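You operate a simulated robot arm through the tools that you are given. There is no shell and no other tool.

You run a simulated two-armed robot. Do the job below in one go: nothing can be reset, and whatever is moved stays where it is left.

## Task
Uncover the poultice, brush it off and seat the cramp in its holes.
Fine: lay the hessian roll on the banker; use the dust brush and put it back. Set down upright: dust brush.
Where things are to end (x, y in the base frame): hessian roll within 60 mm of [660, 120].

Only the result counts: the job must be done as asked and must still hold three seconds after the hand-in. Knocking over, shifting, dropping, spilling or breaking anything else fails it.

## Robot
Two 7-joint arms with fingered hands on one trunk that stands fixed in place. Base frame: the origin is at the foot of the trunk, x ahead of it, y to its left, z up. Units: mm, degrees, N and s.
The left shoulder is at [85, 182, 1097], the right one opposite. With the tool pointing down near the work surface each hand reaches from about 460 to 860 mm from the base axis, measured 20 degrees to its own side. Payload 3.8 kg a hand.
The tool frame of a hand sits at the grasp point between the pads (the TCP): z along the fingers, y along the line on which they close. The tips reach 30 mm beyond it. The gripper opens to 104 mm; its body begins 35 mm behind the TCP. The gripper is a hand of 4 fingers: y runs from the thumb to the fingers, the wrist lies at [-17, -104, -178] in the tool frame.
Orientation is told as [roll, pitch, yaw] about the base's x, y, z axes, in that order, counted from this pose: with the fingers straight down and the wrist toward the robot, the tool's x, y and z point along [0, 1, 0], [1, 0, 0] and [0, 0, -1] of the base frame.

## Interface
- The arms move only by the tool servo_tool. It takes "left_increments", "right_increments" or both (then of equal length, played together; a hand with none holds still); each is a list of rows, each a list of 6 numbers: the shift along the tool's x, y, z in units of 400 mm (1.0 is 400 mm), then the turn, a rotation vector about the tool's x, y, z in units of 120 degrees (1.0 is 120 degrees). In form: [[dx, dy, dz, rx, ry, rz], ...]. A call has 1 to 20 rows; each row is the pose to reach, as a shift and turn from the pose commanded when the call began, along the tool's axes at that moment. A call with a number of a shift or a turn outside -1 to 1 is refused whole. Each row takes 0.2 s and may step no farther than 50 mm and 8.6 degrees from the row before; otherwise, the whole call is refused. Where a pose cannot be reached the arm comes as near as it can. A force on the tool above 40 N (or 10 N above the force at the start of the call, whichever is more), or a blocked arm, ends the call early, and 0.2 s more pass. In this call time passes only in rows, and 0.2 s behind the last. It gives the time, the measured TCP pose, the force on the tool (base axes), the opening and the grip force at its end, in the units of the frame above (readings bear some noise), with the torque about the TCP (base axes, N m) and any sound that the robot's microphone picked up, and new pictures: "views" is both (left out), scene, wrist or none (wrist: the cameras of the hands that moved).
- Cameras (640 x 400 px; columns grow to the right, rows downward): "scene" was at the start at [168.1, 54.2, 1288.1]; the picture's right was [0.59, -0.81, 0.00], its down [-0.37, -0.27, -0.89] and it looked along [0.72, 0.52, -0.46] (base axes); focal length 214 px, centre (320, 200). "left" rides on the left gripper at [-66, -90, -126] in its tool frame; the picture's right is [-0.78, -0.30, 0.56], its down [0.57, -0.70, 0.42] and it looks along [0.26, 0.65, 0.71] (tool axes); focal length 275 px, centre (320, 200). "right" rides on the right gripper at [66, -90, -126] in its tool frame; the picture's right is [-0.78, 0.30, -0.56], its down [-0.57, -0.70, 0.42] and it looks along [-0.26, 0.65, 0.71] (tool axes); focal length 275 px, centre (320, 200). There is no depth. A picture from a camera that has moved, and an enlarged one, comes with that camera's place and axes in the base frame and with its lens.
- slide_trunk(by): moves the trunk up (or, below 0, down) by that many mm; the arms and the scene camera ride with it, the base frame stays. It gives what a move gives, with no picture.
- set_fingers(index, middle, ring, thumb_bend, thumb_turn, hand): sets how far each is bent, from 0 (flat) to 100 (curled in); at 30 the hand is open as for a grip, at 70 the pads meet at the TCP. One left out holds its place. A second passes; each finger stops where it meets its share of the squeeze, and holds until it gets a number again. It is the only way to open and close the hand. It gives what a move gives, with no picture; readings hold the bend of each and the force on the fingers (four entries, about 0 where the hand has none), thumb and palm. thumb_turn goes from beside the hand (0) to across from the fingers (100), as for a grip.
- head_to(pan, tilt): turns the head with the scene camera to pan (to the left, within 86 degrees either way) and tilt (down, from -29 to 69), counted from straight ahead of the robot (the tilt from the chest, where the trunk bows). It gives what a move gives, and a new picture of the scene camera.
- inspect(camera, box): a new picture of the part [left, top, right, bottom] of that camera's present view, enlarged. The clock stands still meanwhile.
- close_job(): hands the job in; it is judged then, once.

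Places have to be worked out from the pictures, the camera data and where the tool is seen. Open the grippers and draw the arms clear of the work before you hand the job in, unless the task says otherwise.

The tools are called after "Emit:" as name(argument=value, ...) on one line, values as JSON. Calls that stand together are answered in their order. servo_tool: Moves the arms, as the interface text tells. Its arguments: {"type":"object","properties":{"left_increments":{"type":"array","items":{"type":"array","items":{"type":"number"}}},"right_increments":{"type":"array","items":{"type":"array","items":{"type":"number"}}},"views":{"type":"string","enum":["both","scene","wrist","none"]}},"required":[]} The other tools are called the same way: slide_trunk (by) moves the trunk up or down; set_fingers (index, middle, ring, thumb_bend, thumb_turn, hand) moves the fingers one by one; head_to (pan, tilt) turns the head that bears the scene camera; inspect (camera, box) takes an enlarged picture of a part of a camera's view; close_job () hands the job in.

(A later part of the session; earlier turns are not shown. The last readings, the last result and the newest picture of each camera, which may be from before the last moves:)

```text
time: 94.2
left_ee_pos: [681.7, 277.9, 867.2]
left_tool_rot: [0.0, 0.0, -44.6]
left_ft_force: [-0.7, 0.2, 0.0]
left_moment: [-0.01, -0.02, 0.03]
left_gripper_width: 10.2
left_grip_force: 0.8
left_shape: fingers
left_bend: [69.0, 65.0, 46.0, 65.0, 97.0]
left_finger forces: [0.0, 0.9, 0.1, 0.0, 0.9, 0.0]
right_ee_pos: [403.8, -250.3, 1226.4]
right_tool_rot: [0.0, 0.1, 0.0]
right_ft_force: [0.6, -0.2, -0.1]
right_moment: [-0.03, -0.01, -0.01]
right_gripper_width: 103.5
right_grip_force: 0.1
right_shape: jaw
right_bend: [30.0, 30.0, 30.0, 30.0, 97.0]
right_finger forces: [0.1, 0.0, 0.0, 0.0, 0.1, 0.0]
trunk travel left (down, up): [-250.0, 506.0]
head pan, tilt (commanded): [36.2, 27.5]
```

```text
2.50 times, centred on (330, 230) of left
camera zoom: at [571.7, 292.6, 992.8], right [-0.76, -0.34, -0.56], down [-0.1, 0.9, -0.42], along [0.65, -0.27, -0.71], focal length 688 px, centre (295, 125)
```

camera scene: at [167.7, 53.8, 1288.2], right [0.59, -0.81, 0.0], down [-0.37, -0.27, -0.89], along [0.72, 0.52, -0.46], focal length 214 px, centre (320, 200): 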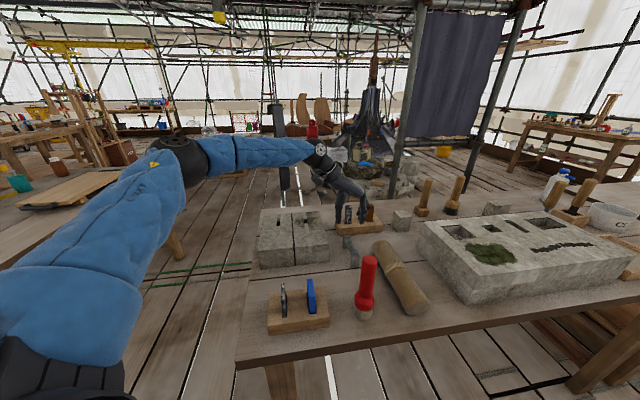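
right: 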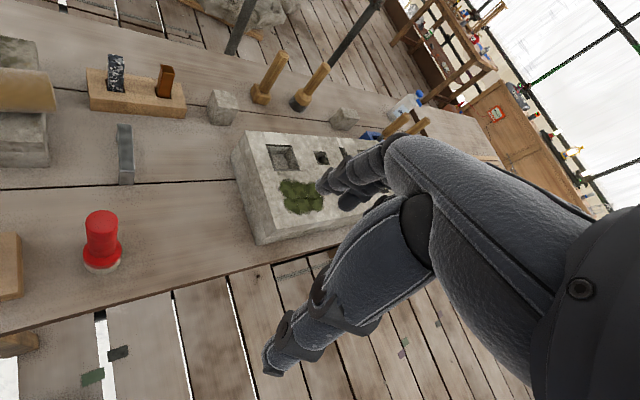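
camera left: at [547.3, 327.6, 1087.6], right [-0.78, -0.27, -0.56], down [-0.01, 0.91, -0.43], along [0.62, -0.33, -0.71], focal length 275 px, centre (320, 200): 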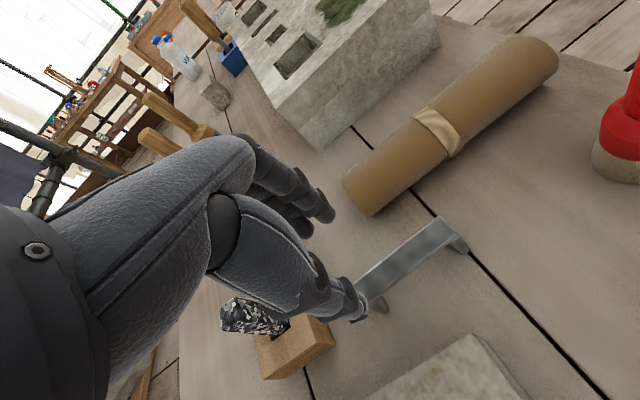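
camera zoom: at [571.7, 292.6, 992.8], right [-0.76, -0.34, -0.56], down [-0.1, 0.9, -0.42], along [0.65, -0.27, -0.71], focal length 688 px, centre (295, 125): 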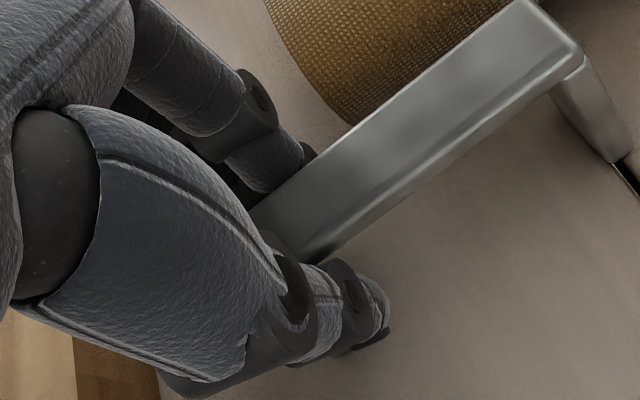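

Thumb and middle touch evenly, and the cramp is still upright. I'll bring the index into contact too and then tighten all three.

Emit:
set_fingers(hand="left", index=76)

Emit:
set_fingers(hand="left", index=82, middle=74, thumb_bend=74)

Emit:
inspect(camera="scene", box=[350, 220, 390, 260])

Emit:
inspect(camera="left", box=[260, 110, 420, 290])

```text
time: 95.2
left_ee_pos: [682.0, 276.3, 867.9]
left_tool_rot: [0.0, 0.0, -44.7]
left_ft_force: [-0.2, -0.8, 0.0]
left_moment: [0.03, 0.0, 0.02]
left_gripper_width: 4.0
left_grip_force: 5.0
left_shape: fingers
left_bend: [76.0, 65.0, 46.0, 64.0, 97.0]
left_finger forces: [4.3, 1.3, 0.0, 0.0, 4.3, 0.0]
right_ee_pos: [403.9, -251.1, 1225.8]
right_tool_rot: [0.0, 0.0, -0.1]
right_ft_force: [0.4, 0.2, -0.9]
right_moment: [-0.02, 0.0, -0.02]
right_gripper_width: 103.8
right_grip_force: 0.0
right_shape: jaw
right_bend: [30.0, 30.0, 30.0, 30.0, 97.0]
right_finger forces: [0.1, 0.0, 0.0, 0.0, 0.0, 0.0]
trunk travel left (down, up): [-250.0, 506.0]
head pan, tilt (commanded): [36.2, 27.5]
```

```text
time: 96.2
left_ee_pos: [681.8, 277.2, 865.2]
left_tool_rot: [0.0, 0.0, -44.6]
left_ft_force: [-0.8, 0.8, -2.2]
left_moment: [0.0, -0.02, 0.02]
left_gripper_width: 4.9
left_grip_force: 18.0
left_shape: fingers
left_bend: [81.0, 72.0, 46.0, 68.0, 95.0]
left_finger forces: [12.0, 9.1, 0.1, 0.1, 15.3, 0.0]
right_ee_pos: [403.7, -251.7, 1224.0]
right_tool_rot: [0.0, 0.0, 0.0]
right_ft_force: [-0.9, 0.2, 0.0]
right_moment: [-0.04, -0.05, 0.02]
right_gripper_width: 103.6
right_grip_force: 0.0
right_shape: jaw
right_bend: [30.0, 30.0, 30.0, 30.0, 97.0]
right_finger forces: [0.0, 0.0, 0.0, 0.0, 0.1, 0.0]
trunk travel left (down, up): [-250.0, 506.0]
head pan, tilt (commanded): [36.2, 27.5]
```

```text
10.00 times, centred on (370, 240) of scene
camera zoom: at [168.2, 54.1, 1288.1], right [0.59, -0.81, 0.0], down [-0.37, -0.27, -0.89], along [0.72, 0.52, -0.46], focal length 2145 px, centre (-180, -200)
```

zoom: 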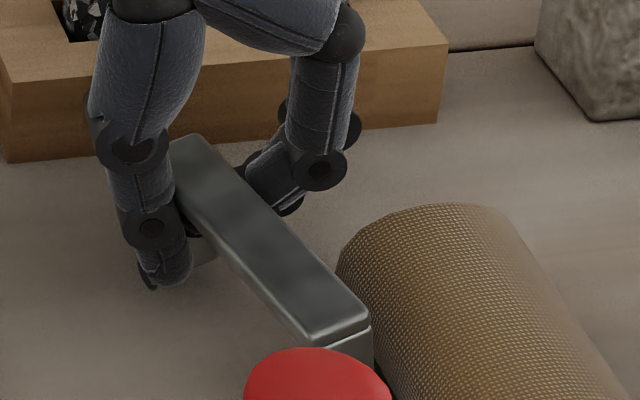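

```text
2.22 times, centred on (340, 200) of left
camera zoom: at [571.7, 292.7, 992.7], right [-0.76, -0.34, -0.56], down [-0.1, 0.9, -0.42], along [0.65, -0.27, -0.71], focal length 612 px, centre (276, 200)
```

zoom: 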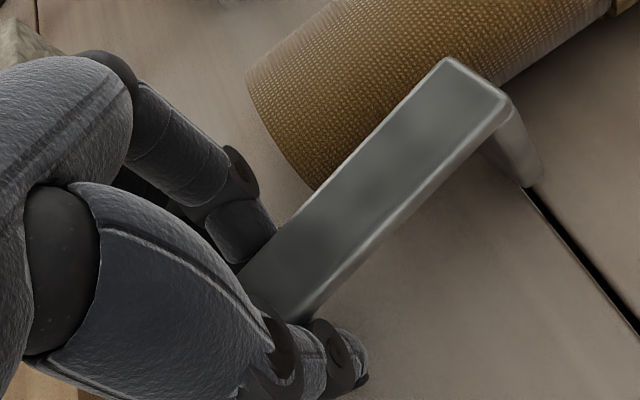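

The cramp is now firmly held (18 N), with the fingertips hooked under the bar and its weight off the bench. I'll lift it straight up and check how it hangs.

Emit:
servo_tool(left_increments=[[0, 0, -0.02, 0, 0, 0], [0, 0, -0.06, 0, 0, 0], [0, -0.01, -0.12, 0, 0, 0], [0, -0.03, -0.2, 0, 0, 0], [0, -0.05, -0.28, 0, 0, 0], [0, -0.07, -0.36, 0, 0, 0]], views="both")

Emit:
inspect(camera="scene", box=[320, 160, 400, 240])

Emit:
inspect(camera="left", box=[260, 110, 420, 290])

```text
time: 97.6
left_ee_pos: [658.4, 298.0, 1010.7]
left_tool_rot: [0.0, 0.1, -44.6]
left_ft_force: [-0.6, -0.6, -0.5]
left_moment: [0.03, 0.0, 0.03]
left_gripper_width: 4.6
left_grip_force: 17.8
left_shape: fingers
left_bend: [81.0, 72.0, 46.0, 68.0, 95.0]
left_finger forces: [11.9, 8.7, 0.0, 0.1, 14.9, 0.0]
right_ee_pos: [403.1, -250.2, 1225.1]
right_tool_rot: [-0.1, -0.1, 0.1]
right_ft_force: [-0.6, 0.2, -0.1]
right_moment: [0.05, -0.01, -0.01]
right_gripper_width: 103.9
right_grip_force: 0.0
right_shape: jaw
right_bend: [30.0, 30.0, 30.0, 30.0, 97.0]
right_finger forces: [0.1, 0.0, 0.0, 0.0, 0.1, 0.1]
trunk travel left (down, up): [-250.0, 506.0]
head pan, tilt (commanded): [36.2, 27.5]
camera scene: at [167.7, 54.0, 1288.2], right [0.59, -0.81, 0.0], down [-0.37, -0.27, -0.89], along [0.72, 0.52, -0.46], focal length 214 px, centre (320, 200)
camera left: at [550.2, 312.3, 1136.5], right [-0.76, -0.34, -0.56], down [-0.1, 0.9, -0.42], along [0.65, -0.27, -0.71], focal length 275 px, centre (320, 200)
```

scene: 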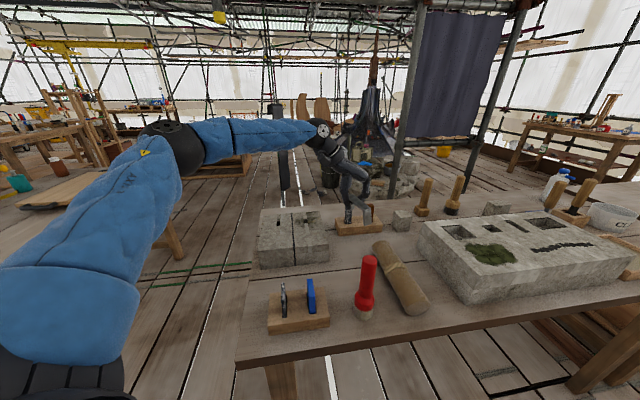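
left: 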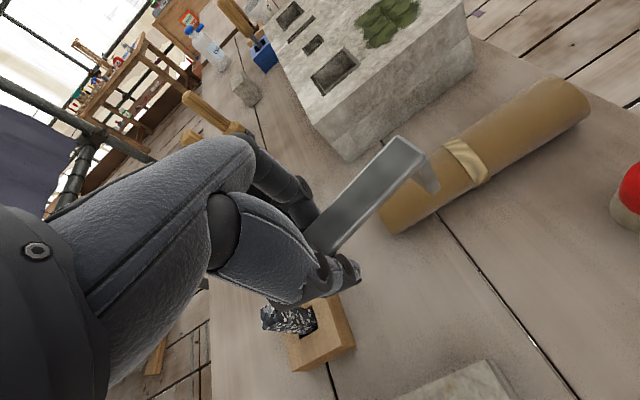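

```text
5.00 times, centred on (360, 200) of scene
camera zoom: at [167.7, 54.0, 1288.2], right [0.59, -0.81, 0.0], down [-0.37, -0.27, -0.89], along [0.72, 0.52, -0.46], focal length 1072 px, centre (120, 200)
```

zoom: 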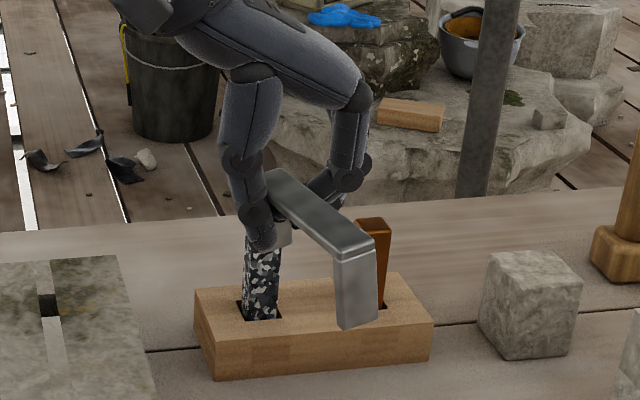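

```text
2.22 times, centred on (340, 200) of left
camera zoom: at [550.2, 312.3, 1136.5], right [-0.76, -0.34, -0.56], down [-0.1, 0.9, -0.42], along [0.65, -0.27, -0.71], focal length 612 px, centre (276, 200)
```

zoom: 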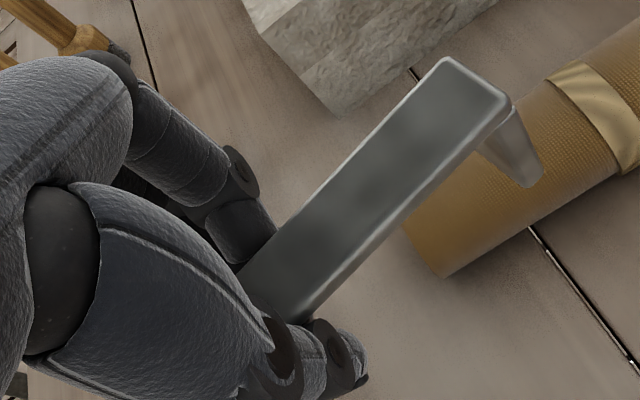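

The cramp is held rigidly, but it rides too high in the hand and pitched about 12°, so the legs barely show below the fingertips. I'll take it to the open area at about (590,244) to set it down and re-grip it by the fingertips at its middle.

Emit:
servo_tool(left_increments=[[-0.032, -0.004, 0, 0, 0, 0], [-0.064, -0.009, 0, 0, 0, 0], [-0.096, -0.013, 0.05, 0, 0, 0], [-0.1275, -0.0175, 0.13, 0, 0, 0], [-0.1275, -0.0175, 0.22, 0, 0, 0], [-0.1275, -0.0175, 0.3, 0, 0, 0]], views="both")

Emit:
inspect(camera="scene", box=[320, 210, 400, 290])

```text
time: 99.0
left_ee_pos: [620.8, 265.7, 890.3]
left_tool_rot: [0.0, 0.0, -44.5]
left_ft_force: [0.4, -0.3, -0.3]
left_moment: [0.02, -0.01, -0.02]
left_gripper_width: 4.6
left_grip_force: 16.7
left_shape: fingers
left_bend: [81.0, 72.0, 46.0, 68.0, 95.0]
left_finger forces: [11.6, 8.4, 0.1, 0.0, 14.2, 0.0]
right_ee_pos: [404.7, -249.3, 1223.0]
right_tool_rot: [0.0, 0.1, 0.0]
right_ft_force: [0.2, 0.0, 0.3]
right_moment: [-0.03, -0.05, -0.01]
right_gripper_width: 103.8
right_grip_force: 0.0
right_shape: jaw
right_bend: [30.0, 30.0, 30.0, 30.0, 97.0]
right_finger forces: [0.1, 0.0, 0.1, 0.0, 0.0, 0.0]
trunk travel left (down, up): [-250.0, 506.0]
head pan, tilt (commanded): [36.2, 27.5]
camera scene: at [168.6, 54.3, 1288.0], right [0.59, -0.81, 0.0], down [-0.37, -0.27, -0.89], along [0.71, 0.52, -0.46], focal length 214 px, centre (320, 200)
camera left: at [511.4, 281.2, 1016.9], right [-0.76, -0.34, -0.56], down [-0.1, 0.9, -0.42], along [0.65, -0.27, -0.71], focal length 275 px, centre (320, 200)
```

scene: 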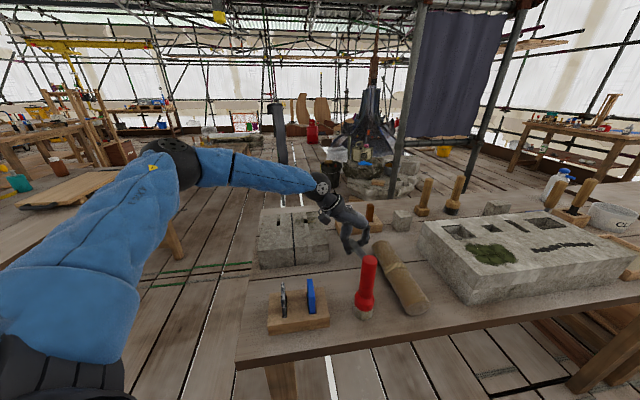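
left: 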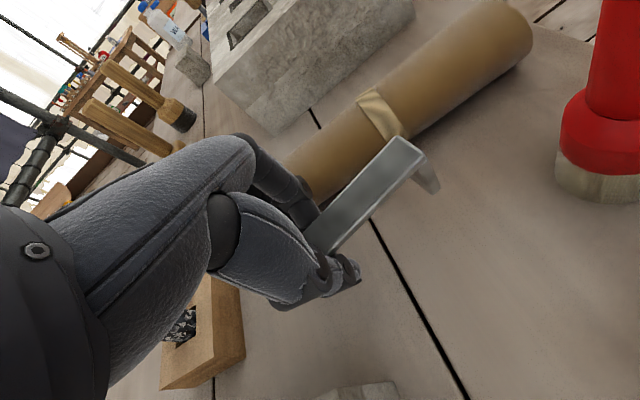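

```text
5.00 times, centred on (360, 250) of scene
camera zoom: at [168.6, 54.3, 1288.0], right [0.59, -0.81, 0.0], down [-0.37, -0.27, -0.89], along [0.71, 0.52, -0.46], focal length 1072 px, centre (120, -50)
```

zoom: 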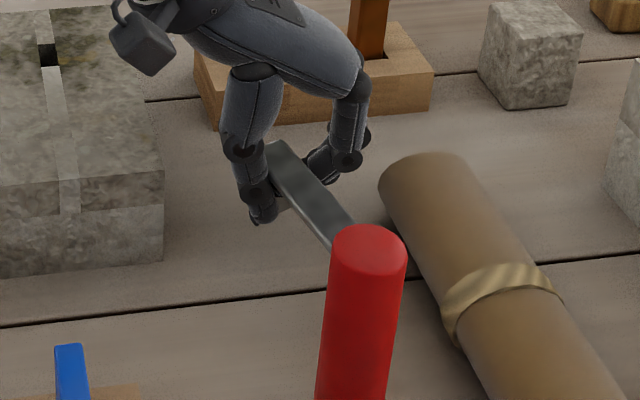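

The brush hides part of the cramp from the scene camera and the roll is still fairly close, so I'll shift another 30 mm away from the roll before setting down.

Emit:
servo_tool(left_increments=[[-0.012, -0.037, 0, 0, 0, 0], [-0.025, -0.075, 0, 0, 0, 0], [-0.025, -0.075, 0.03, 0, 0, 0]], views="none")

Emit:
inspect(camera="scene", box=[310, 215, 380, 285])

Emit:
inspect(camera="left", box=[260, 110, 480, 330])

```text
time: 99.8
left_ee_pos: [592.4, 279.0, 879.1]
left_tool_rot: [0.0, 0.0, -44.5]
left_ft_force: [0.3, 0.8, -1.2]
left_moment: [0.02, -0.05, 0.0]
left_gripper_width: 5.0
left_grip_force: 17.1
left_shape: fingers
left_bend: [81.0, 72.0, 46.0, 68.0, 95.0]
left_finger forces: [11.6, 8.3, 0.0, 0.0, 14.1, 0.0]
right_ee_pos: [405.0, -249.5, 1225.4]
right_tool_rot: [0.0, 0.0, 0.0]
right_ft_force: [0.2, 0.4, -0.2]
right_moment: [0.05, 0.01, -0.02]
right_gripper_width: 103.6
right_grip_force: 0.0
right_shape: jaw
right_bend: [30.0, 30.0, 30.0, 30.0, 97.0]
right_finger forces: [0.0, 0.0, 0.0, 0.0, 0.0, 0.0]
trunk travel left (down, up): [-250.0, 506.0]
head pan, tilt (commanded): [36.2, 27.5]
```

```text
5.71 times, centred on (345, 250) of scene
camera zoom: at [168.7, 54.2, 1288.0], right [0.59, -0.81, 0.0], down [-0.37, -0.27, -0.89], along [0.72, 0.52, -0.46], focal length 1226 px, centre (177, -86)
```

zoom: 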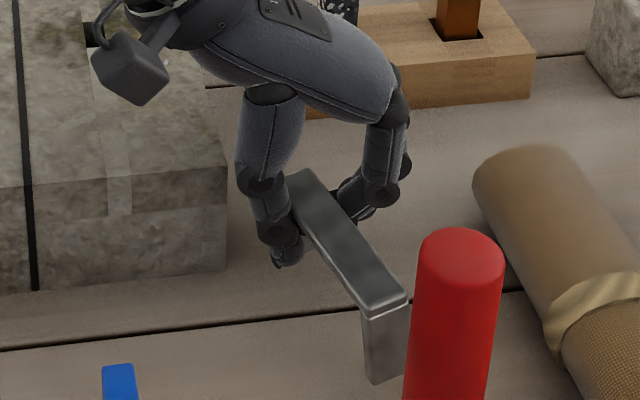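

```text
1.82 times, centred on (370, 220) of left
camera zoom: at [482.9, 294.9, 1004.9], right [-0.76, -0.34, -0.56], down [-0.1, 0.9, -0.43], along [0.65, -0.27, -0.71], focal length 500 px, centre (229, 164)
```

zoom: 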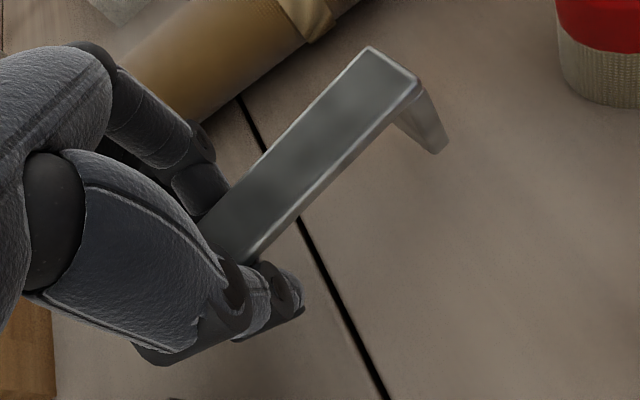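

The view is clear now. I'll lower until the near leg just touches the bench.

Emit:
servo_tool(left_increments=[[0, 0, 0.02, 0, 0, 0], [0, 0, 0.04, 0, 0, 0]], views="none")

Emit:
servo_tool(left_increments=[[0, 0, 0.008, 0, 0, 0], [0, 0, 0.015, 0, 0, 0]], views="none")

Emit:
inspect(camera="scene", box=[310, 215, 380, 285])

```text
time: 100.4
left_ee_pos: [591.9, 279.4, 862.8]
left_tool_rot: [-0.1, 0.0, -44.5]
left_ft_force: [0.6, -0.2, -0.2]
left_moment: [0.05, -0.04, 0.03]
left_gripper_width: 4.8
left_grip_force: 17.2
left_shape: fingers
left_bend: [81.0, 72.0, 46.0, 68.0, 95.0]
left_finger forces: [11.5, 8.1, 0.0, 0.1, 13.9, 0.0]
right_ee_pos: [404.3, -249.8, 1225.2]
right_tool_rot: [0.0, 0.0, -0.1]
right_ft_force: [0.0, -0.7, 0.1]
right_moment: [0.01, 0.01, 0.0]
right_gripper_width: 103.6
right_grip_force: 0.2
right_shape: jaw
right_bend: [30.0, 30.0, 30.0, 30.0, 97.0]
right_finger forces: [0.0, 0.1, 0.1, 0.0, 0.0, 0.1]
trunk travel left (down, up): [-250.0, 506.0]
head pan, tilt (commanded): [36.2, 27.5]
```

```text
time: 101.0
left_ee_pos: [592.3, 278.9, 857.7]
left_tool_rot: [0.0, -0.1, -44.7]
left_ft_force: [-0.1, -0.6, 2.4]
left_moment: [-0.02, -0.04, -0.03]
left_gripper_width: 4.7
left_grip_force: 9.4
left_shape: fingers
left_bend: [81.0, 73.0, 46.0, 69.0, 96.0]
left_finger forces: [4.0, 5.6, 0.0, 0.0, 8.6, 0.1]
right_ee_pos: [403.6, -250.0, 1225.0]
right_tool_rot: [-0.1, 0.0, 0.1]
right_ft_force: [-0.1, 0.2, -1.0]
right_moment: [0.0, -0.02, 0.0]
right_gripper_width: 103.6
right_grip_force: 0.0
right_shape: jaw
right_bend: [30.0, 30.0, 30.0, 30.0, 97.0]
right_finger forces: [0.0, 0.1, 0.1, 0.1, 0.1, 0.1]
trunk travel left (down, up): [-250.0, 506.0]
head pan, tilt (commanded): [36.2, 27.5]
```

```text
5.71 times, centred on (345, 250) of scene
camera zoom: at [167.8, 53.8, 1288.2], right [0.59, -0.81, 0.0], down [-0.37, -0.27, -0.89], along [0.72, 0.52, -0.46], focal length 1226 px, centre (177, -86)
```

zoom: 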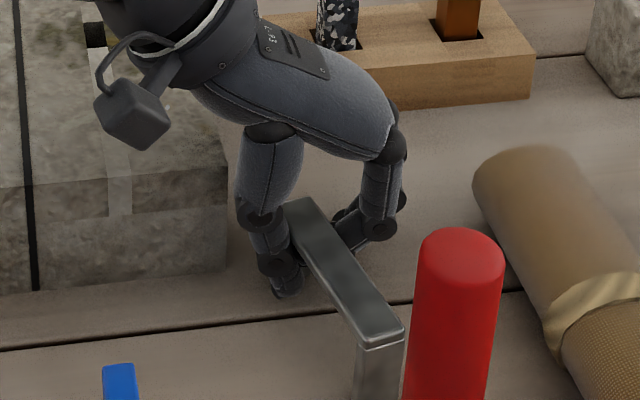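

The near leg is on the bench. I'll open the fingers in small, even steps so the bar slides down between them onto its legs.

Emit:
set_fingers(hand="left", index=76, middle=69, thumb_bend=66)

Emit:
inspect(camera="scene", box=[310, 215, 380, 285])

Emit:
set_fingers(hand="left", index=71, middle=65, thumb_bend=63)

Emit:
inspect(camera="scene", box=[310, 215, 380, 285])

```text
time: 102.0
left_ee_pos: [591.7, 279.2, 856.7]
left_tool_rot: [0.0, 0.0, -44.6]
left_ft_force: [0.1, 0.0, 0.1]
left_moment: [-0.01, -0.02, 0.0]
left_gripper_width: 1.2
left_grip_force: 1.8
left_shape: fingers
left_bend: [76.0, 68.0, 46.0, 65.0, 97.0]
left_finger forces: [1.0, 0.8, 0.1, 0.0, 1.5, 0.0]
right_ee_pos: [402.3, -250.7, 1225.0]
right_tool_rot: [-0.1, 0.0, 0.0]
right_ft_force: [-0.4, -0.3, 0.1]
right_moment: [0.02, 0.0, -0.01]
right_gripper_width: 103.5
right_grip_force: 0.0
right_shape: jaw
right_bend: [30.0, 30.0, 30.0, 30.0, 97.0]
right_finger forces: [0.0, 0.0, 0.0, 0.1, 0.0, 0.0]
trunk travel left (down, up): [-250.0, 506.0]
head pan, tilt (commanded): [36.2, 27.5]
```

```text
5.71 times, centred on (345, 250) of scene
camera zoom: at [168.0, 54.1, 1288.1], right [0.59, -0.81, 0.0], down [-0.37, -0.27, -0.89], along [0.72, 0.52, -0.46], focal length 1226 px, centre (177, -86)
```

zoom: 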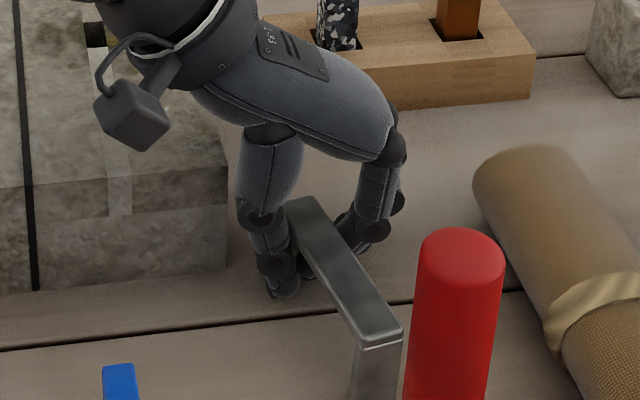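

```text
time: 103.0
left_ee_pos: [592.5, 279.3, 857.7]
left_tool_rot: [0.0, 0.0, -44.7]
left_ft_force: [-0.1, 0.1, -0.3]
left_moment: [-0.03, -0.02, -0.01]
left_gripper_width: 8.9
left_grip_force: 0.3
left_shape: fingers
left_bend: [71.0, 65.0, 46.0, 63.0, 97.0]
left_finger forces: [0.1, 0.0, 0.0, 0.0, 0.2, 0.0]
right_ee_pos: [403.4, -251.0, 1225.1]
right_tool_rot: [0.0, -0.1, -0.1]
right_ft_force: [0.2, -0.3, -0.4]
right_moment: [-0.01, 0.0, 0.01]
right_gripper_width: 103.7
right_grip_force: 0.1
right_shape: jaw
right_bend: [30.0, 30.0, 30.0, 30.0, 97.0]
right_finger forces: [0.0, 0.0, 0.0, 0.0, 0.1, 0.1]
trunk travel left (down, up): [-250.0, 506.0]
head pan, tilt (commanded): [36.2, 27.5]
```

```text
5.71 times, centred on (345, 250) of scene
camera zoom: at [168.1, 54.1, 1288.1], right [0.59, -0.81, 0.0], down [-0.37, -0.27, -0.89], along [0.72, 0.52, -0.46], focal length 1226 px, centre (177, -86)
```

zoom: 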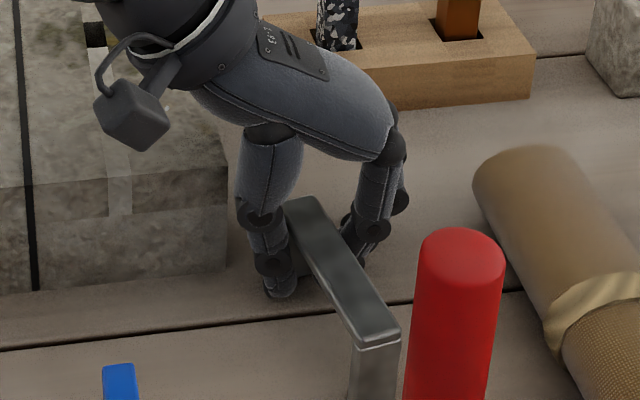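

The cramp has settled between the fingers with almost no force left. I'll open a bit more and check that it stands.

Emit:
set_fingers(hand="left", index=62, middle=59, thumb_bend=58)

Emit:
inspect(camera="scene", box=[310, 215, 380, 285])

Emit:
inspect(camera="left", box=[260, 110, 480, 330])

```text
time: 104.0
left_ee_pos: [591.7, 279.0, 857.6]
left_tool_rot: [0.0, -0.1, -44.6]
left_ft_force: [-0.6, 0.7, -0.4]
left_moment: [0.04, 0.02, 0.01]
left_gripper_width: 28.6
left_grip_force: 0.0
left_shape: fingers
left_bend: [62.0, 59.0, 46.0, 57.0, 97.0]
left_finger forces: [0.0, 0.1, 0.0, 0.1, 0.1, 0.0]
right_ee_pos: [403.9, -249.4, 1225.6]
right_tool_rot: [0.1, -0.1, 0.1]
right_ft_force: [-0.7, -0.1, -0.1]
right_moment: [-0.02, 0.0, 0.0]
right_gripper_width: 103.7
right_grip_force: 0.0
right_shape: jaw
right_bend: [30.0, 30.0, 30.0, 30.0, 97.0]
right_finger forces: [0.1, 0.0, 0.1, 0.1, 0.1, 0.0]
trunk travel left (down, up): [-250.0, 506.0]
head pan, tilt (commanded): [36.2, 27.5]
```

```text
5.71 times, centred on (345, 250) of scene
camera zoom: at [168.1, 54.1, 1288.1], right [0.59, -0.81, 0.0], down [-0.37, -0.27, -0.89], along [0.72, 0.52, -0.46], focal length 1226 px, centre (177, -86)
```

zoom: 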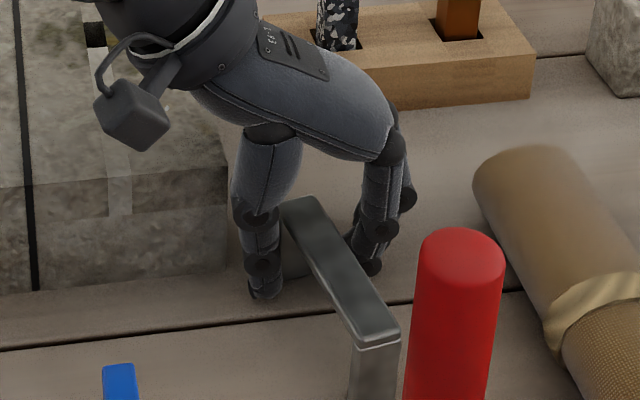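

```text
1.82 times, centred on (370, 220) of left
camera zoom: at [482.5, 294.7, 983.2], right [-0.76, -0.34, -0.56], down [-0.1, 0.9, -0.42], along [0.65, -0.27, -0.71], focal length 500 px, centre (229, 164)
```

zoom: 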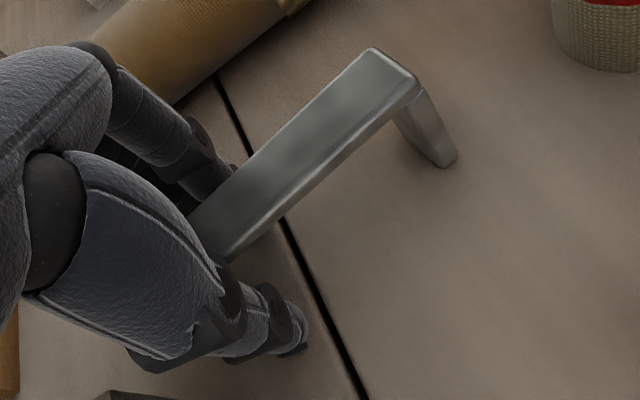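

The cramp stands upright on its own in the open area. I'll open wider, rise straight up and measure it from above.

Emit:
set_fingers(hand="left", index=46, middle=46, ring=46, thumb_bend=46)

Emit:
servo_tool(left_increments=[[0, 0, -0.05, 0, 0, 0], [0, 0, -0.12, 0, 0, 0], [-0.02, 0, -0.22, 0, 0, 0], [-0.06, 0, -0.32, 0, 0, 0], [-0.1, 0, -0.42, 0, 0, 0]], views="none")

Emit:
inspect(camera="left", box=[310, 200, 490, 380])

Emit:
inspect(camera="scene", box=[310, 215, 380, 285])

```text
time: 105.0
left_ee_pos: [592.5, 279.5, 856.7]
left_tool_rot: [0.0, 0.0, -44.6]
left_ft_force: [0.4, 0.0, 0.7]
left_moment: [0.02, 0.0, -0.03]
left_gripper_width: 63.6
left_grip_force: 0.1
left_shape: fingers
left_bend: [46.0, 46.0, 46.0, 46.0, 97.0]
left_finger forces: [0.0, 0.1, 0.1, 0.0, 0.0, 0.0]
right_ee_pos: [403.7, -250.4, 1225.6]
right_tool_rot: [0.1, 0.0, 0.0]
right_ft_force: [-0.3, -0.2, -0.1]
right_moment: [0.01, -0.01, -0.01]
right_gripper_width: 103.7
right_grip_force: 0.0
right_shape: jaw
right_bend: [30.0, 30.0, 30.0, 30.0, 97.0]
right_finger forces: [0.0, 0.0, 0.1, 0.0, 0.1, 0.1]
trunk travel left (down, up): [-250.0, 506.0]
head pan, tilt (commanded): [36.2, 27.5]
```

```text
time: 106.2
left_ee_pos: [563.1, 250.3, 1026.7]
left_tool_rot: [0.0, 0.0, -44.6]
left_ft_force: [0.5, -0.5, -1.3]
left_moment: [-0.01, -0.04, 0.02]
left_gripper_width: 63.7
left_grip_force: 0.1
left_shape: fingers
left_bend: [46.0, 46.0, 46.0, 46.0, 97.0]
left_finger forces: [0.0, 0.0, 0.1, 0.0, 0.0, 0.0]
right_ee_pos: [402.9, -250.3, 1225.1]
right_tool_rot: [0.1, 0.0, 0.0]
right_ft_force: [-0.1, 0.2, -0.4]
right_moment: [0.02, -0.02, -0.02]
right_gripper_width: 103.6
right_grip_force: 0.0
right_shape: jaw
right_bend: [30.0, 30.0, 30.0, 30.0, 97.0]
right_finger forces: [0.1, 0.0, 0.0, 0.0, 0.0, 0.0]
trunk travel left (down, up): [-250.0, 506.0]
head pan, tilt (commanded): [36.2, 27.5]
```

```text
2.22 times, centred on (400, 290) of left
camera zoom: at [453.8, 265.4, 1152.6], right [-0.76, -0.34, -0.56], down [-0.1, 0.9, -0.43], along [0.65, -0.27, -0.71], focal length 612 px, centre (142, 0)
```

zoom: 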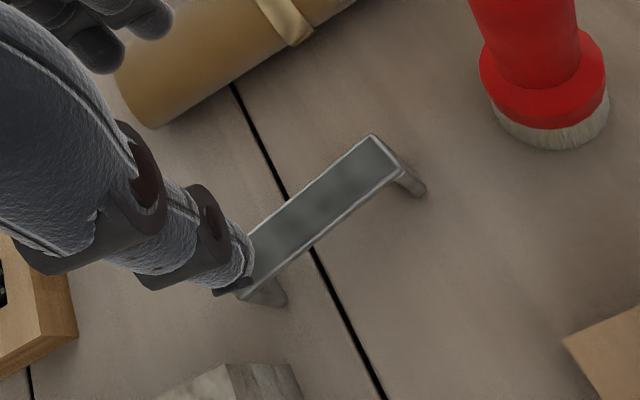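

```text
5.71 times, centred on (345, 250) of scene
camera zoom: at [167.5, 53.6, 1288.3], right [0.59, -0.81, 0.0], down [-0.37, -0.27, -0.89], along [0.72, 0.53, -0.46], focal length 1226 px, centre (177, -86)
```

zoom: 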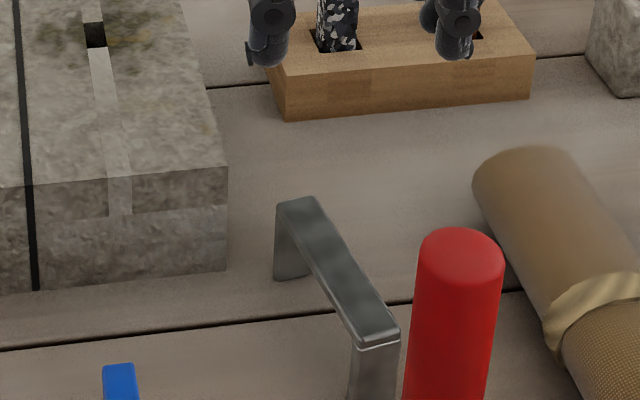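

The cramp stands free at about (569,253) with its bar at 54.5°. I'll line the hand up over its middle at yaw -35.5° and check again before descending.

Emit:
set_fingers(hand="left", index=56, middle=52, ring=44, thumb_bend=52)

Emit:
servo_tool(left_increments=[[0.01, 0, 0.05, 0, 0, -0.038], [0.021, 0.001, 0.1, 0, 0, -0.0758], [0.021, 0.001, 0.15, 0, 0, -0.0758]], views="none")

Emit:
inspect(camera="left", box=[260, 180, 460, 380])

Emit:
inspect(camera="scene", box=[310, 205, 380, 275])

```text
time: 107.2
left_ee_pos: [564.2, 250.6, 1025.0]
left_tool_rot: [0.0, 0.0, -44.6]
left_ft_force: [0.6, -0.8, -0.2]
left_moment: [-0.02, -0.03, -0.04]
left_gripper_width: 44.0
left_grip_force: 0.1
left_shape: fingers
left_bend: [56.0, 52.0, 44.0, 52.0, 97.0]
left_finger forces: [0.1, 0.1, 0.0, 0.0, 0.0, 0.0]
right_ee_pos: [403.5, -250.6, 1225.5]
right_tool_rot: [0.0, 0.0, 0.1]
right_ft_force: [-0.1, 0.9, 0.0]
right_moment: [0.01, -0.01, 0.02]
right_gripper_width: 103.6
right_grip_force: 0.0
right_shape: jaw
right_bend: [30.0, 30.0, 30.0, 30.0, 97.0]
right_finger forces: [0.0, 0.0, 0.1, 0.0, 0.0, 0.0]
trunk travel left (down, up): [-250.0, 506.0]
head pan, tilt (commanded): [36.2, 27.5]
```

```text
time: 108.0
left_ee_pos: [570.0, 256.8, 965.3]
left_tool_rot: [0.1, 0.0, -35.5]
left_ft_force: [-0.3, 0.0, 0.7]
left_moment: [-0.02, 0.01, 0.02]
left_gripper_width: 43.3
left_grip_force: 0.1
left_shape: fingers
left_bend: [56.0, 52.0, 44.0, 52.0, 97.0]
left_finger forces: [0.0, 0.0, 0.0, 0.1, 0.1, 0.0]
right_ee_pos: [403.5, -249.8, 1224.1]
right_tool_rot: [-0.1, -0.1, 0.1]
right_ft_force: [-0.3, -0.2, 0.2]
right_moment: [0.01, 0.04, 0.01]
right_gripper_width: 103.7
right_grip_force: 0.0
right_shape: jaw
right_bend: [30.0, 30.0, 30.0, 30.0, 97.0]
right_finger forces: [0.1, 0.0, 0.0, 0.1, 0.0, 0.0]
trunk travel left (down, up): [-250.0, 506.0]
head pan, tilt (commanded): [36.2, 27.5]
```

```text
2.00 times, centred on (360, 280) of left
camera zoom: at [459.7, 254.4, 1090.9], right [-0.69, -0.46, -0.56], down [-0.24, 0.87, -0.43], along [0.68, -0.16, -0.71], focal length 551 px, centre (240, 40)
```

zoom: 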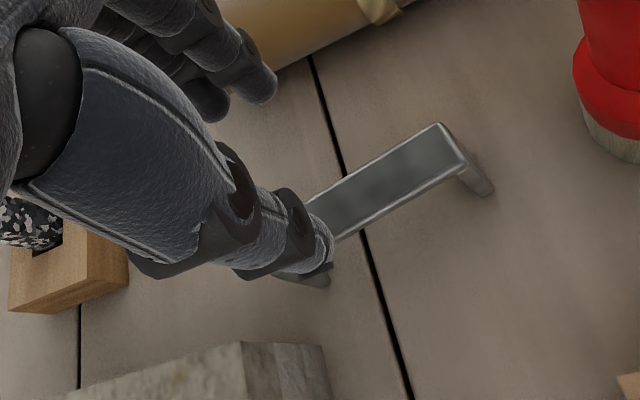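

```text
5.71 times, centred on (345, 240) of scene
camera zoom: at [168.4, 54.3, 1288.0], right [0.59, -0.81, 0.0], down [-0.37, -0.27, -0.89], along [0.72, 0.52, -0.46], focal length 1226 px, centre (177, -29)
```

zoom: 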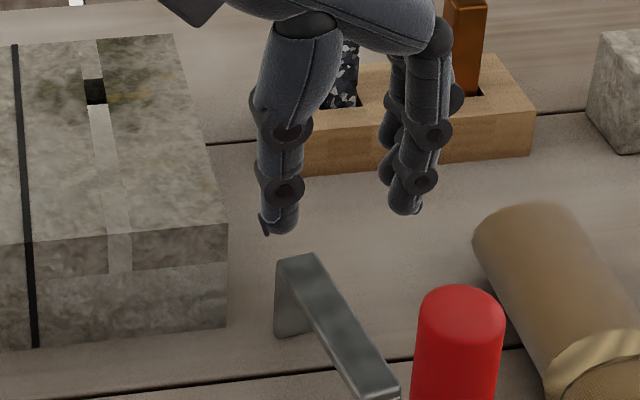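

Aligned and centred. I'll descend so the bar sits at the fingertips.

Emit:
servo_tool(left_increments=[[0, 0, 0.09, 0, 0, 0], [0, 0, 0.16, 0, 0, 0], [0, 0, 0.208, 0, 0, 0]], views="none")

Emit:
set_fingers(hand="left", index=64, middle=60, thumb_bend=60)

Emit:
inspect(camera="left", box=[260, 140, 440, 320])

Emit:
inspect(camera="scene", box=[320, 225, 370, 275])

```text
time: 108.8
left_ee_pos: [571.1, 257.3, 882.8]
left_tool_rot: [0.1, 0.1, -35.6]
left_ft_force: [0.0, -0.5, -1.0]
left_moment: [0.05, 0.04, 0.02]
left_gripper_width: 43.8
left_grip_force: 0.0
left_shape: fingers
left_bend: [56.0, 52.0, 44.0, 52.0, 97.0]
left_finger forces: [0.0, 0.1, 0.0, 0.0, 0.1, 0.0]
right_ee_pos: [404.2, -250.9, 1223.4]
right_tool_rot: [0.0, 0.0, 0.1]
right_ft_force: [0.5, 0.4, -0.2]
right_moment: [-0.01, 0.0, -0.02]
right_gripper_width: 103.7
right_grip_force: 0.0
right_shape: jaw
right_bend: [30.0, 30.0, 30.0, 30.0, 97.0]
right_finger forces: [0.0, 0.0, 0.1, 0.0, 0.0, 0.0]
trunk travel left (down, up): [-250.0, 506.0]
head pan, tilt (commanded): [36.2, 27.5]
```

```text
time: 109.8
left_ee_pos: [570.7, 256.3, 881.8]
left_tool_rot: [0.1, -0.1, -35.6]
left_ft_force: [0.6, -0.7, -0.1]
left_moment: [0.03, 0.0, -0.02]
left_gripper_width: 23.6
left_grip_force: 0.2
left_shape: fingers
left_bend: [64.0, 60.0, 44.0, 60.0, 97.0]
left_finger forces: [0.2, 0.0, 0.0, 0.0, 0.0, 0.1]
right_ee_pos: [403.1, -251.3, 1225.8]
right_tool_rot: [0.0, 0.0, 0.0]
right_ft_force: [-0.7, -0.4, 0.5]
right_moment: [0.0, 0.02, -0.01]
right_gripper_width: 103.7
right_grip_force: 0.1
right_shape: jaw
right_bend: [30.0, 30.0, 30.0, 30.0, 97.0]
right_finger forces: [0.1, 0.0, 0.1, 0.0, 0.0, 0.0]
trunk travel left (down, up): [-250.0, 506.0]
head pan, tilt (commanded): [36.2, 27.5]
```

```text
2.22 times, centred on (350, 230) of left
camera zoom: at [459.4, 254.5, 1008.5], right [-0.69, -0.46, -0.56], down [-0.24, 0.87, -0.42], along [0.68, -0.16, -0.71], focal length 612 px, centre (253, 133)
```

zoom: 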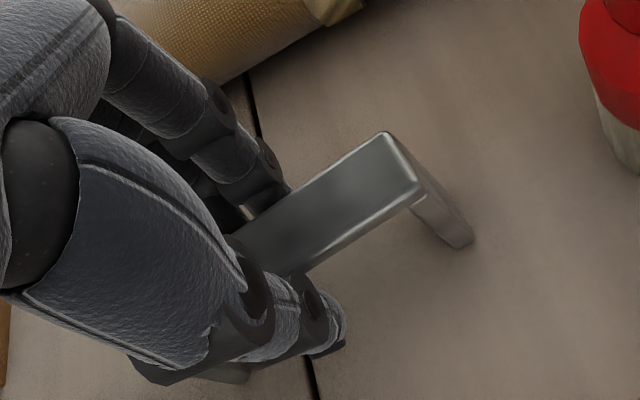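

```text
8.00 times, centred on (345, 250) of scene
camera zoom: at [168.1, 54.1, 1288.1], right [0.59, -0.81, 0.0], down [-0.37, -0.27, -0.89], along [0.72, 0.52, -0.46], focal length 1716 px, centre (120, -200)
```

zoom: 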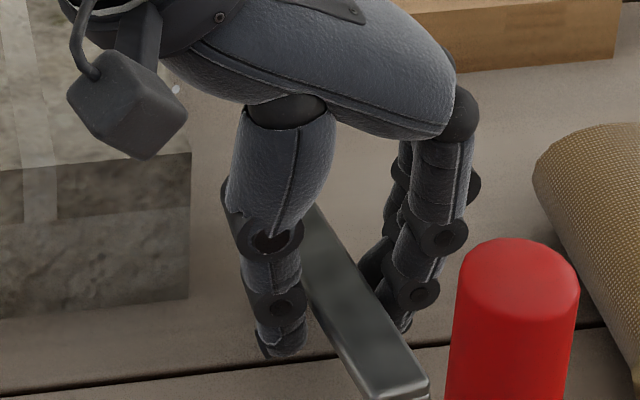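

The index just brushes the bar (0.2 N). I'll equalise the fingers and close in small steps, watching the forces.

Emit:
set_fingers(hand="left", index=63, middle=62, thumb_bend=63)

Emit:
inspect(camera="left", box=[260, 140, 440, 320])

Emit:
inspect(camera="scene", box=[320, 225, 370, 275])

```text
time: 110.8
left_ee_pos: [570.2, 257.3, 882.7]
left_tool_rot: [-0.1, 0.0, -35.5]
left_ft_force: [-0.1, -0.1, 0.0]
left_moment: [-0.01, -0.01, -0.02]
left_gripper_width: 21.5
left_grip_force: 0.2
left_shape: fingers
left_bend: [63.0, 62.0, 44.0, 63.0, 97.0]
left_finger forces: [0.4, 0.1, 0.0, 0.0, 0.2, 0.0]
right_ee_pos: [403.5, -250.5, 1224.9]
right_tool_rot: [0.1, 0.1, 0.0]
right_ft_force: [0.1, -0.1, 0.0]
right_moment: [0.03, 0.03, 0.0]
right_gripper_width: 103.7
right_grip_force: 0.0
right_shape: jaw
right_bend: [30.0, 30.0, 30.0, 30.0, 97.0]
right_finger forces: [0.0, 0.0, 0.0, 0.0, 0.0, 0.1]
trunk travel left (down, up): [-250.0, 506.0]
head pan, tilt (commanded): [36.2, 27.5]
```

```text
2.22 times, centred on (350, 230) of left
camera zoom: at [459.4, 254.5, 1008.5], right [-0.69, -0.46, -0.56], down [-0.24, 0.87, -0.42], along [0.68, -0.16, -0.71], focal length 612 px, centre (253, 133)
```

zoom: 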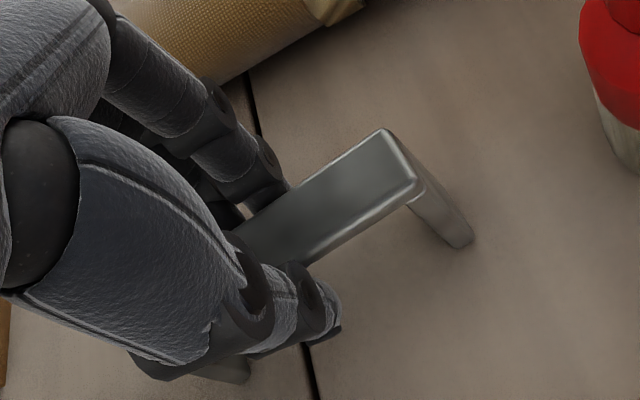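

```text
8.00 times, centred on (345, 250) of scene
camera zoom: at [168.2, 54.1, 1288.1], right [0.59, -0.81, 0.0], down [-0.37, -0.27, -0.89], along [0.72, 0.52, -0.46], focal length 1716 px, centre (120, -200)
```

zoom: 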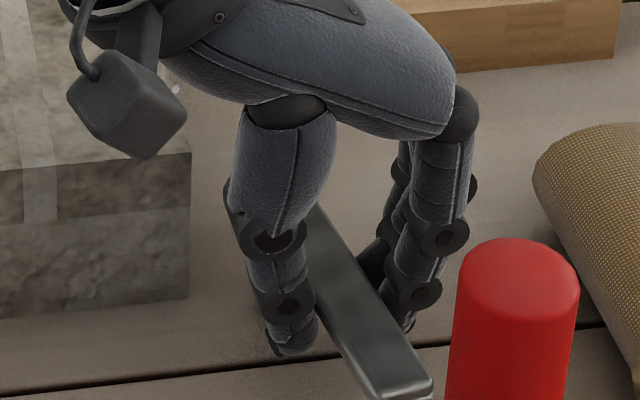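

Index and thumb now touch the bar together (0.4 and 0.2 N) with it still upright. I'll tighten in small equal steps.

Emit:
set_fingers(hand="left", index=65, middle=66, thumb_bend=65)

Emit:
inspect(camera="left", box=[260, 140, 440, 320])

Emit:
inspect(camera="scene", box=[320, 225, 370, 275])

```text
time: 111.8
left_ee_pos: [570.2, 257.4, 882.1]
left_tool_rot: [0.0, 0.0, -35.5]
left_ft_force: [-0.4, -0.2, -0.1]
left_moment: [-0.02, -0.01, 0.04]
left_gripper_width: 19.3
left_grip_force: 2.3
left_shape: fingers
left_bend: [64.0, 65.0, 44.0, 63.0, 97.0]
left_finger forces: [0.8, 1.2, 0.0, 0.0, 2.1, 0.0]
right_ee_pos: [403.2, -249.8, 1225.2]
right_tool_rot: [0.0, 0.0, 0.0]
right_ft_force: [-0.2, 0.0, -0.9]
right_moment: [0.03, 0.01, 0.01]
right_gripper_width: 103.7
right_grip_force: 0.1
right_shape: jaw
right_bend: [30.0, 30.0, 30.0, 30.0, 97.0]
right_finger forces: [0.0, 0.1, 0.0, 0.1, 0.0, 0.0]
trunk travel left (down, up): [-250.0, 506.0]
head pan, tilt (commanded): [36.2, 27.5]
```

```text
2.22 times, centred on (350, 230) of left
camera zoom: at [459.5, 254.5, 1008.4], right [-0.69, -0.46, -0.56], down [-0.24, 0.87, -0.42], along [0.68, -0.16, -0.71], focal length 612 px, centre (253, 133)
```

zoom: 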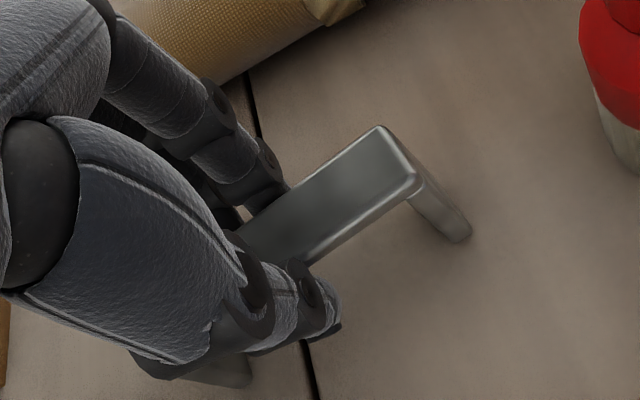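

```text
8.00 times, centred on (345, 250) of scene
camera zoom: at [168.2, 54.1, 1288.1], right [0.59, -0.81, 0.0], down [-0.37, -0.27, -0.89], along [0.72, 0.52, -0.46], focal length 1716 px, centre (120, -200)
```

zoom: 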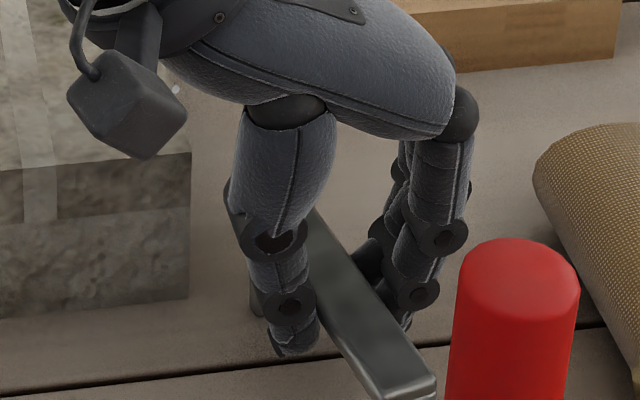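

Now all three grip evenly (0.8, 1.2 and 2.1 N) and the cramp stays upright. I'll tighten further.

Emit:
set_fingers(hand="left", index=68, middle=69, thumb_bend=68)

Emit:
inspect(camera="left", box=[260, 140, 440, 320])

Emit:
inspect(camera="scene", box=[320, 225, 370, 275])

```text
time: 112.8
left_ee_pos: [570.7, 256.2, 883.6]
left_tool_rot: [-0.1, 0.1, -35.6]
left_ft_force: [0.7, -1.0, 0.3]
left_moment: [0.04, -0.01, 0.02]
left_gripper_width: 17.8
left_grip_force: 3.6
left_shape: fingers
left_bend: [65.0, 67.0, 44.0, 63.0, 97.0]
left_finger forces: [2.2, 1.7, 0.0, 0.0, 4.7, 0.0]
right_ee_pos: [403.3, -250.2, 1225.5]
right_tool_rot: [0.0, -0.1, -0.1]
right_ft_force: [-0.1, 0.2, 0.0]
right_moment: [-0.03, 0.01, 0.04]
right_gripper_width: 103.5
right_grip_force: 0.0
right_shape: jaw
right_bend: [30.0, 30.0, 30.0, 30.0, 97.0]
right_finger forces: [0.1, 0.0, 0.0, 0.0, 0.0, 0.0]
trunk travel left (down, up): [-250.0, 506.0]
head pan, tilt (commanded): [36.2, 27.5]
```

```text
2.22 times, centred on (350, 230) of left
camera zoom: at [459.5, 254.5, 1008.4], right [-0.69, -0.46, -0.56], down [-0.24, 0.87, -0.42], along [0.68, -0.16, -0.71], focal length 612 px, centre (253, 133)
```

zoom: 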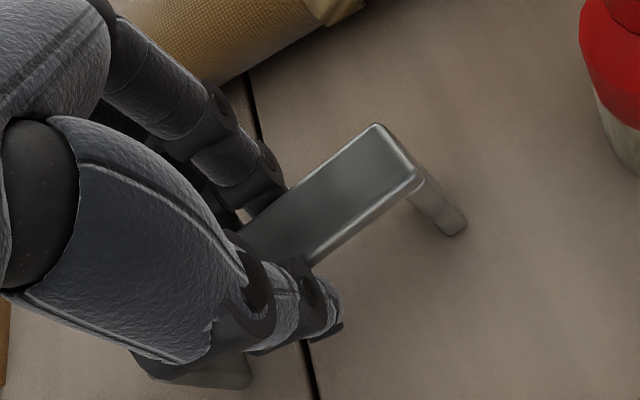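

```text
8.00 times, centred on (345, 250) of scene
camera zoom: at [168.2, 54.1, 1288.1], right [0.59, -0.81, 0.0], down [-0.37, -0.27, -0.89], along [0.72, 0.52, -0.46], focal length 1716 px, centre (120, -200)
```

zoom: 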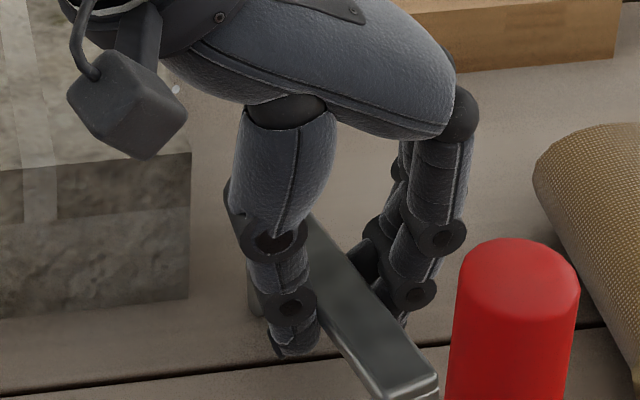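

The grip holds at about 5 N with only a slight tilt. I'll lift slowly and see whether it stays level.

Emit:
servo_tool(left_increments=[[0, 0, -0.01, 0, 0, 0], [0, 0, -0.03, 0, 0, 0], [0, 0, -0.06, 0, 0, 0]], views="none")

Emit:
inspect(camera="left", box=[260, 140, 440, 320])

Emit:
inspect(camera="scene", box=[310, 215, 370, 275])

```text
time: 113.6
left_ee_pos: [570.2, 257.2, 905.4]
left_tool_rot: [0.1, 0.0, -35.5]
left_ft_force: [-0.9, 0.2, -0.7]
left_moment: [0.0, -0.03, 0.0]
left_gripper_width: 17.4
left_grip_force: 4.0
left_shape: fingers
left_bend: [65.0, 68.0, 44.0, 64.0, 97.0]
left_finger forces: [2.4, 1.0, 0.1, 0.0, 4.1, 0.0]
right_ee_pos: [404.9, -250.5, 1224.3]
right_tool_rot: [0.1, 0.0, -0.1]
right_ft_force: [0.3, 0.0, -0.9]
right_moment: [0.0, -0.02, -0.01]
right_gripper_width: 104.0
right_grip_force: 0.0
right_shape: jaw
right_bend: [30.0, 30.0, 30.0, 30.0, 97.0]
right_finger forces: [0.0, 0.0, 0.0, 0.0, 0.1, 0.0]
trunk travel left (down, up): [-250.0, 506.0]
head pan, tilt (commanded): [36.2, 27.5]
```

```text
2.22 times, centred on (350, 230) of left
camera zoom: at [459.5, 254.5, 1032.4], right [-0.69, -0.46, -0.56], down [-0.24, 0.87, -0.42], along [0.68, -0.16, -0.71], focal length 612 px, centre (253, 133)
```

zoom: 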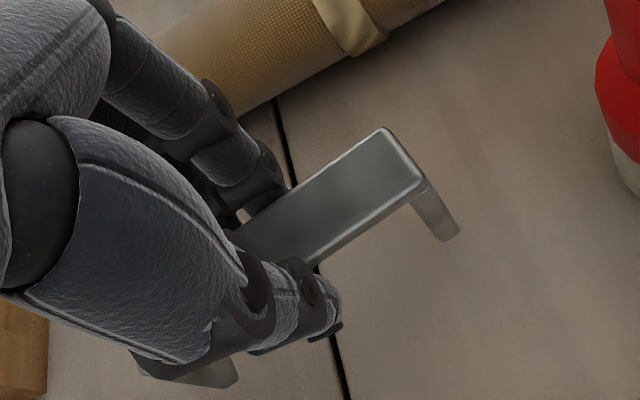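

```text
6.67 times, centred on (340, 245) of scene
camera zoom: at [168.0, 54.1, 1288.2], right [0.59, -0.81, 0.0], down [-0.37, -0.27, -0.89], along [0.72, 0.52, -0.46], focal length 1430 px, centre (187, -100)
```

zoom: 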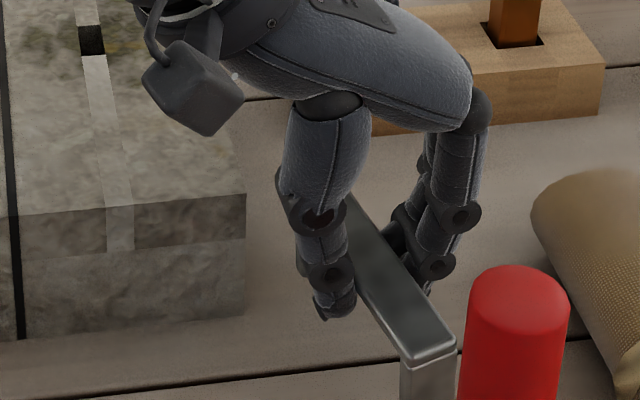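

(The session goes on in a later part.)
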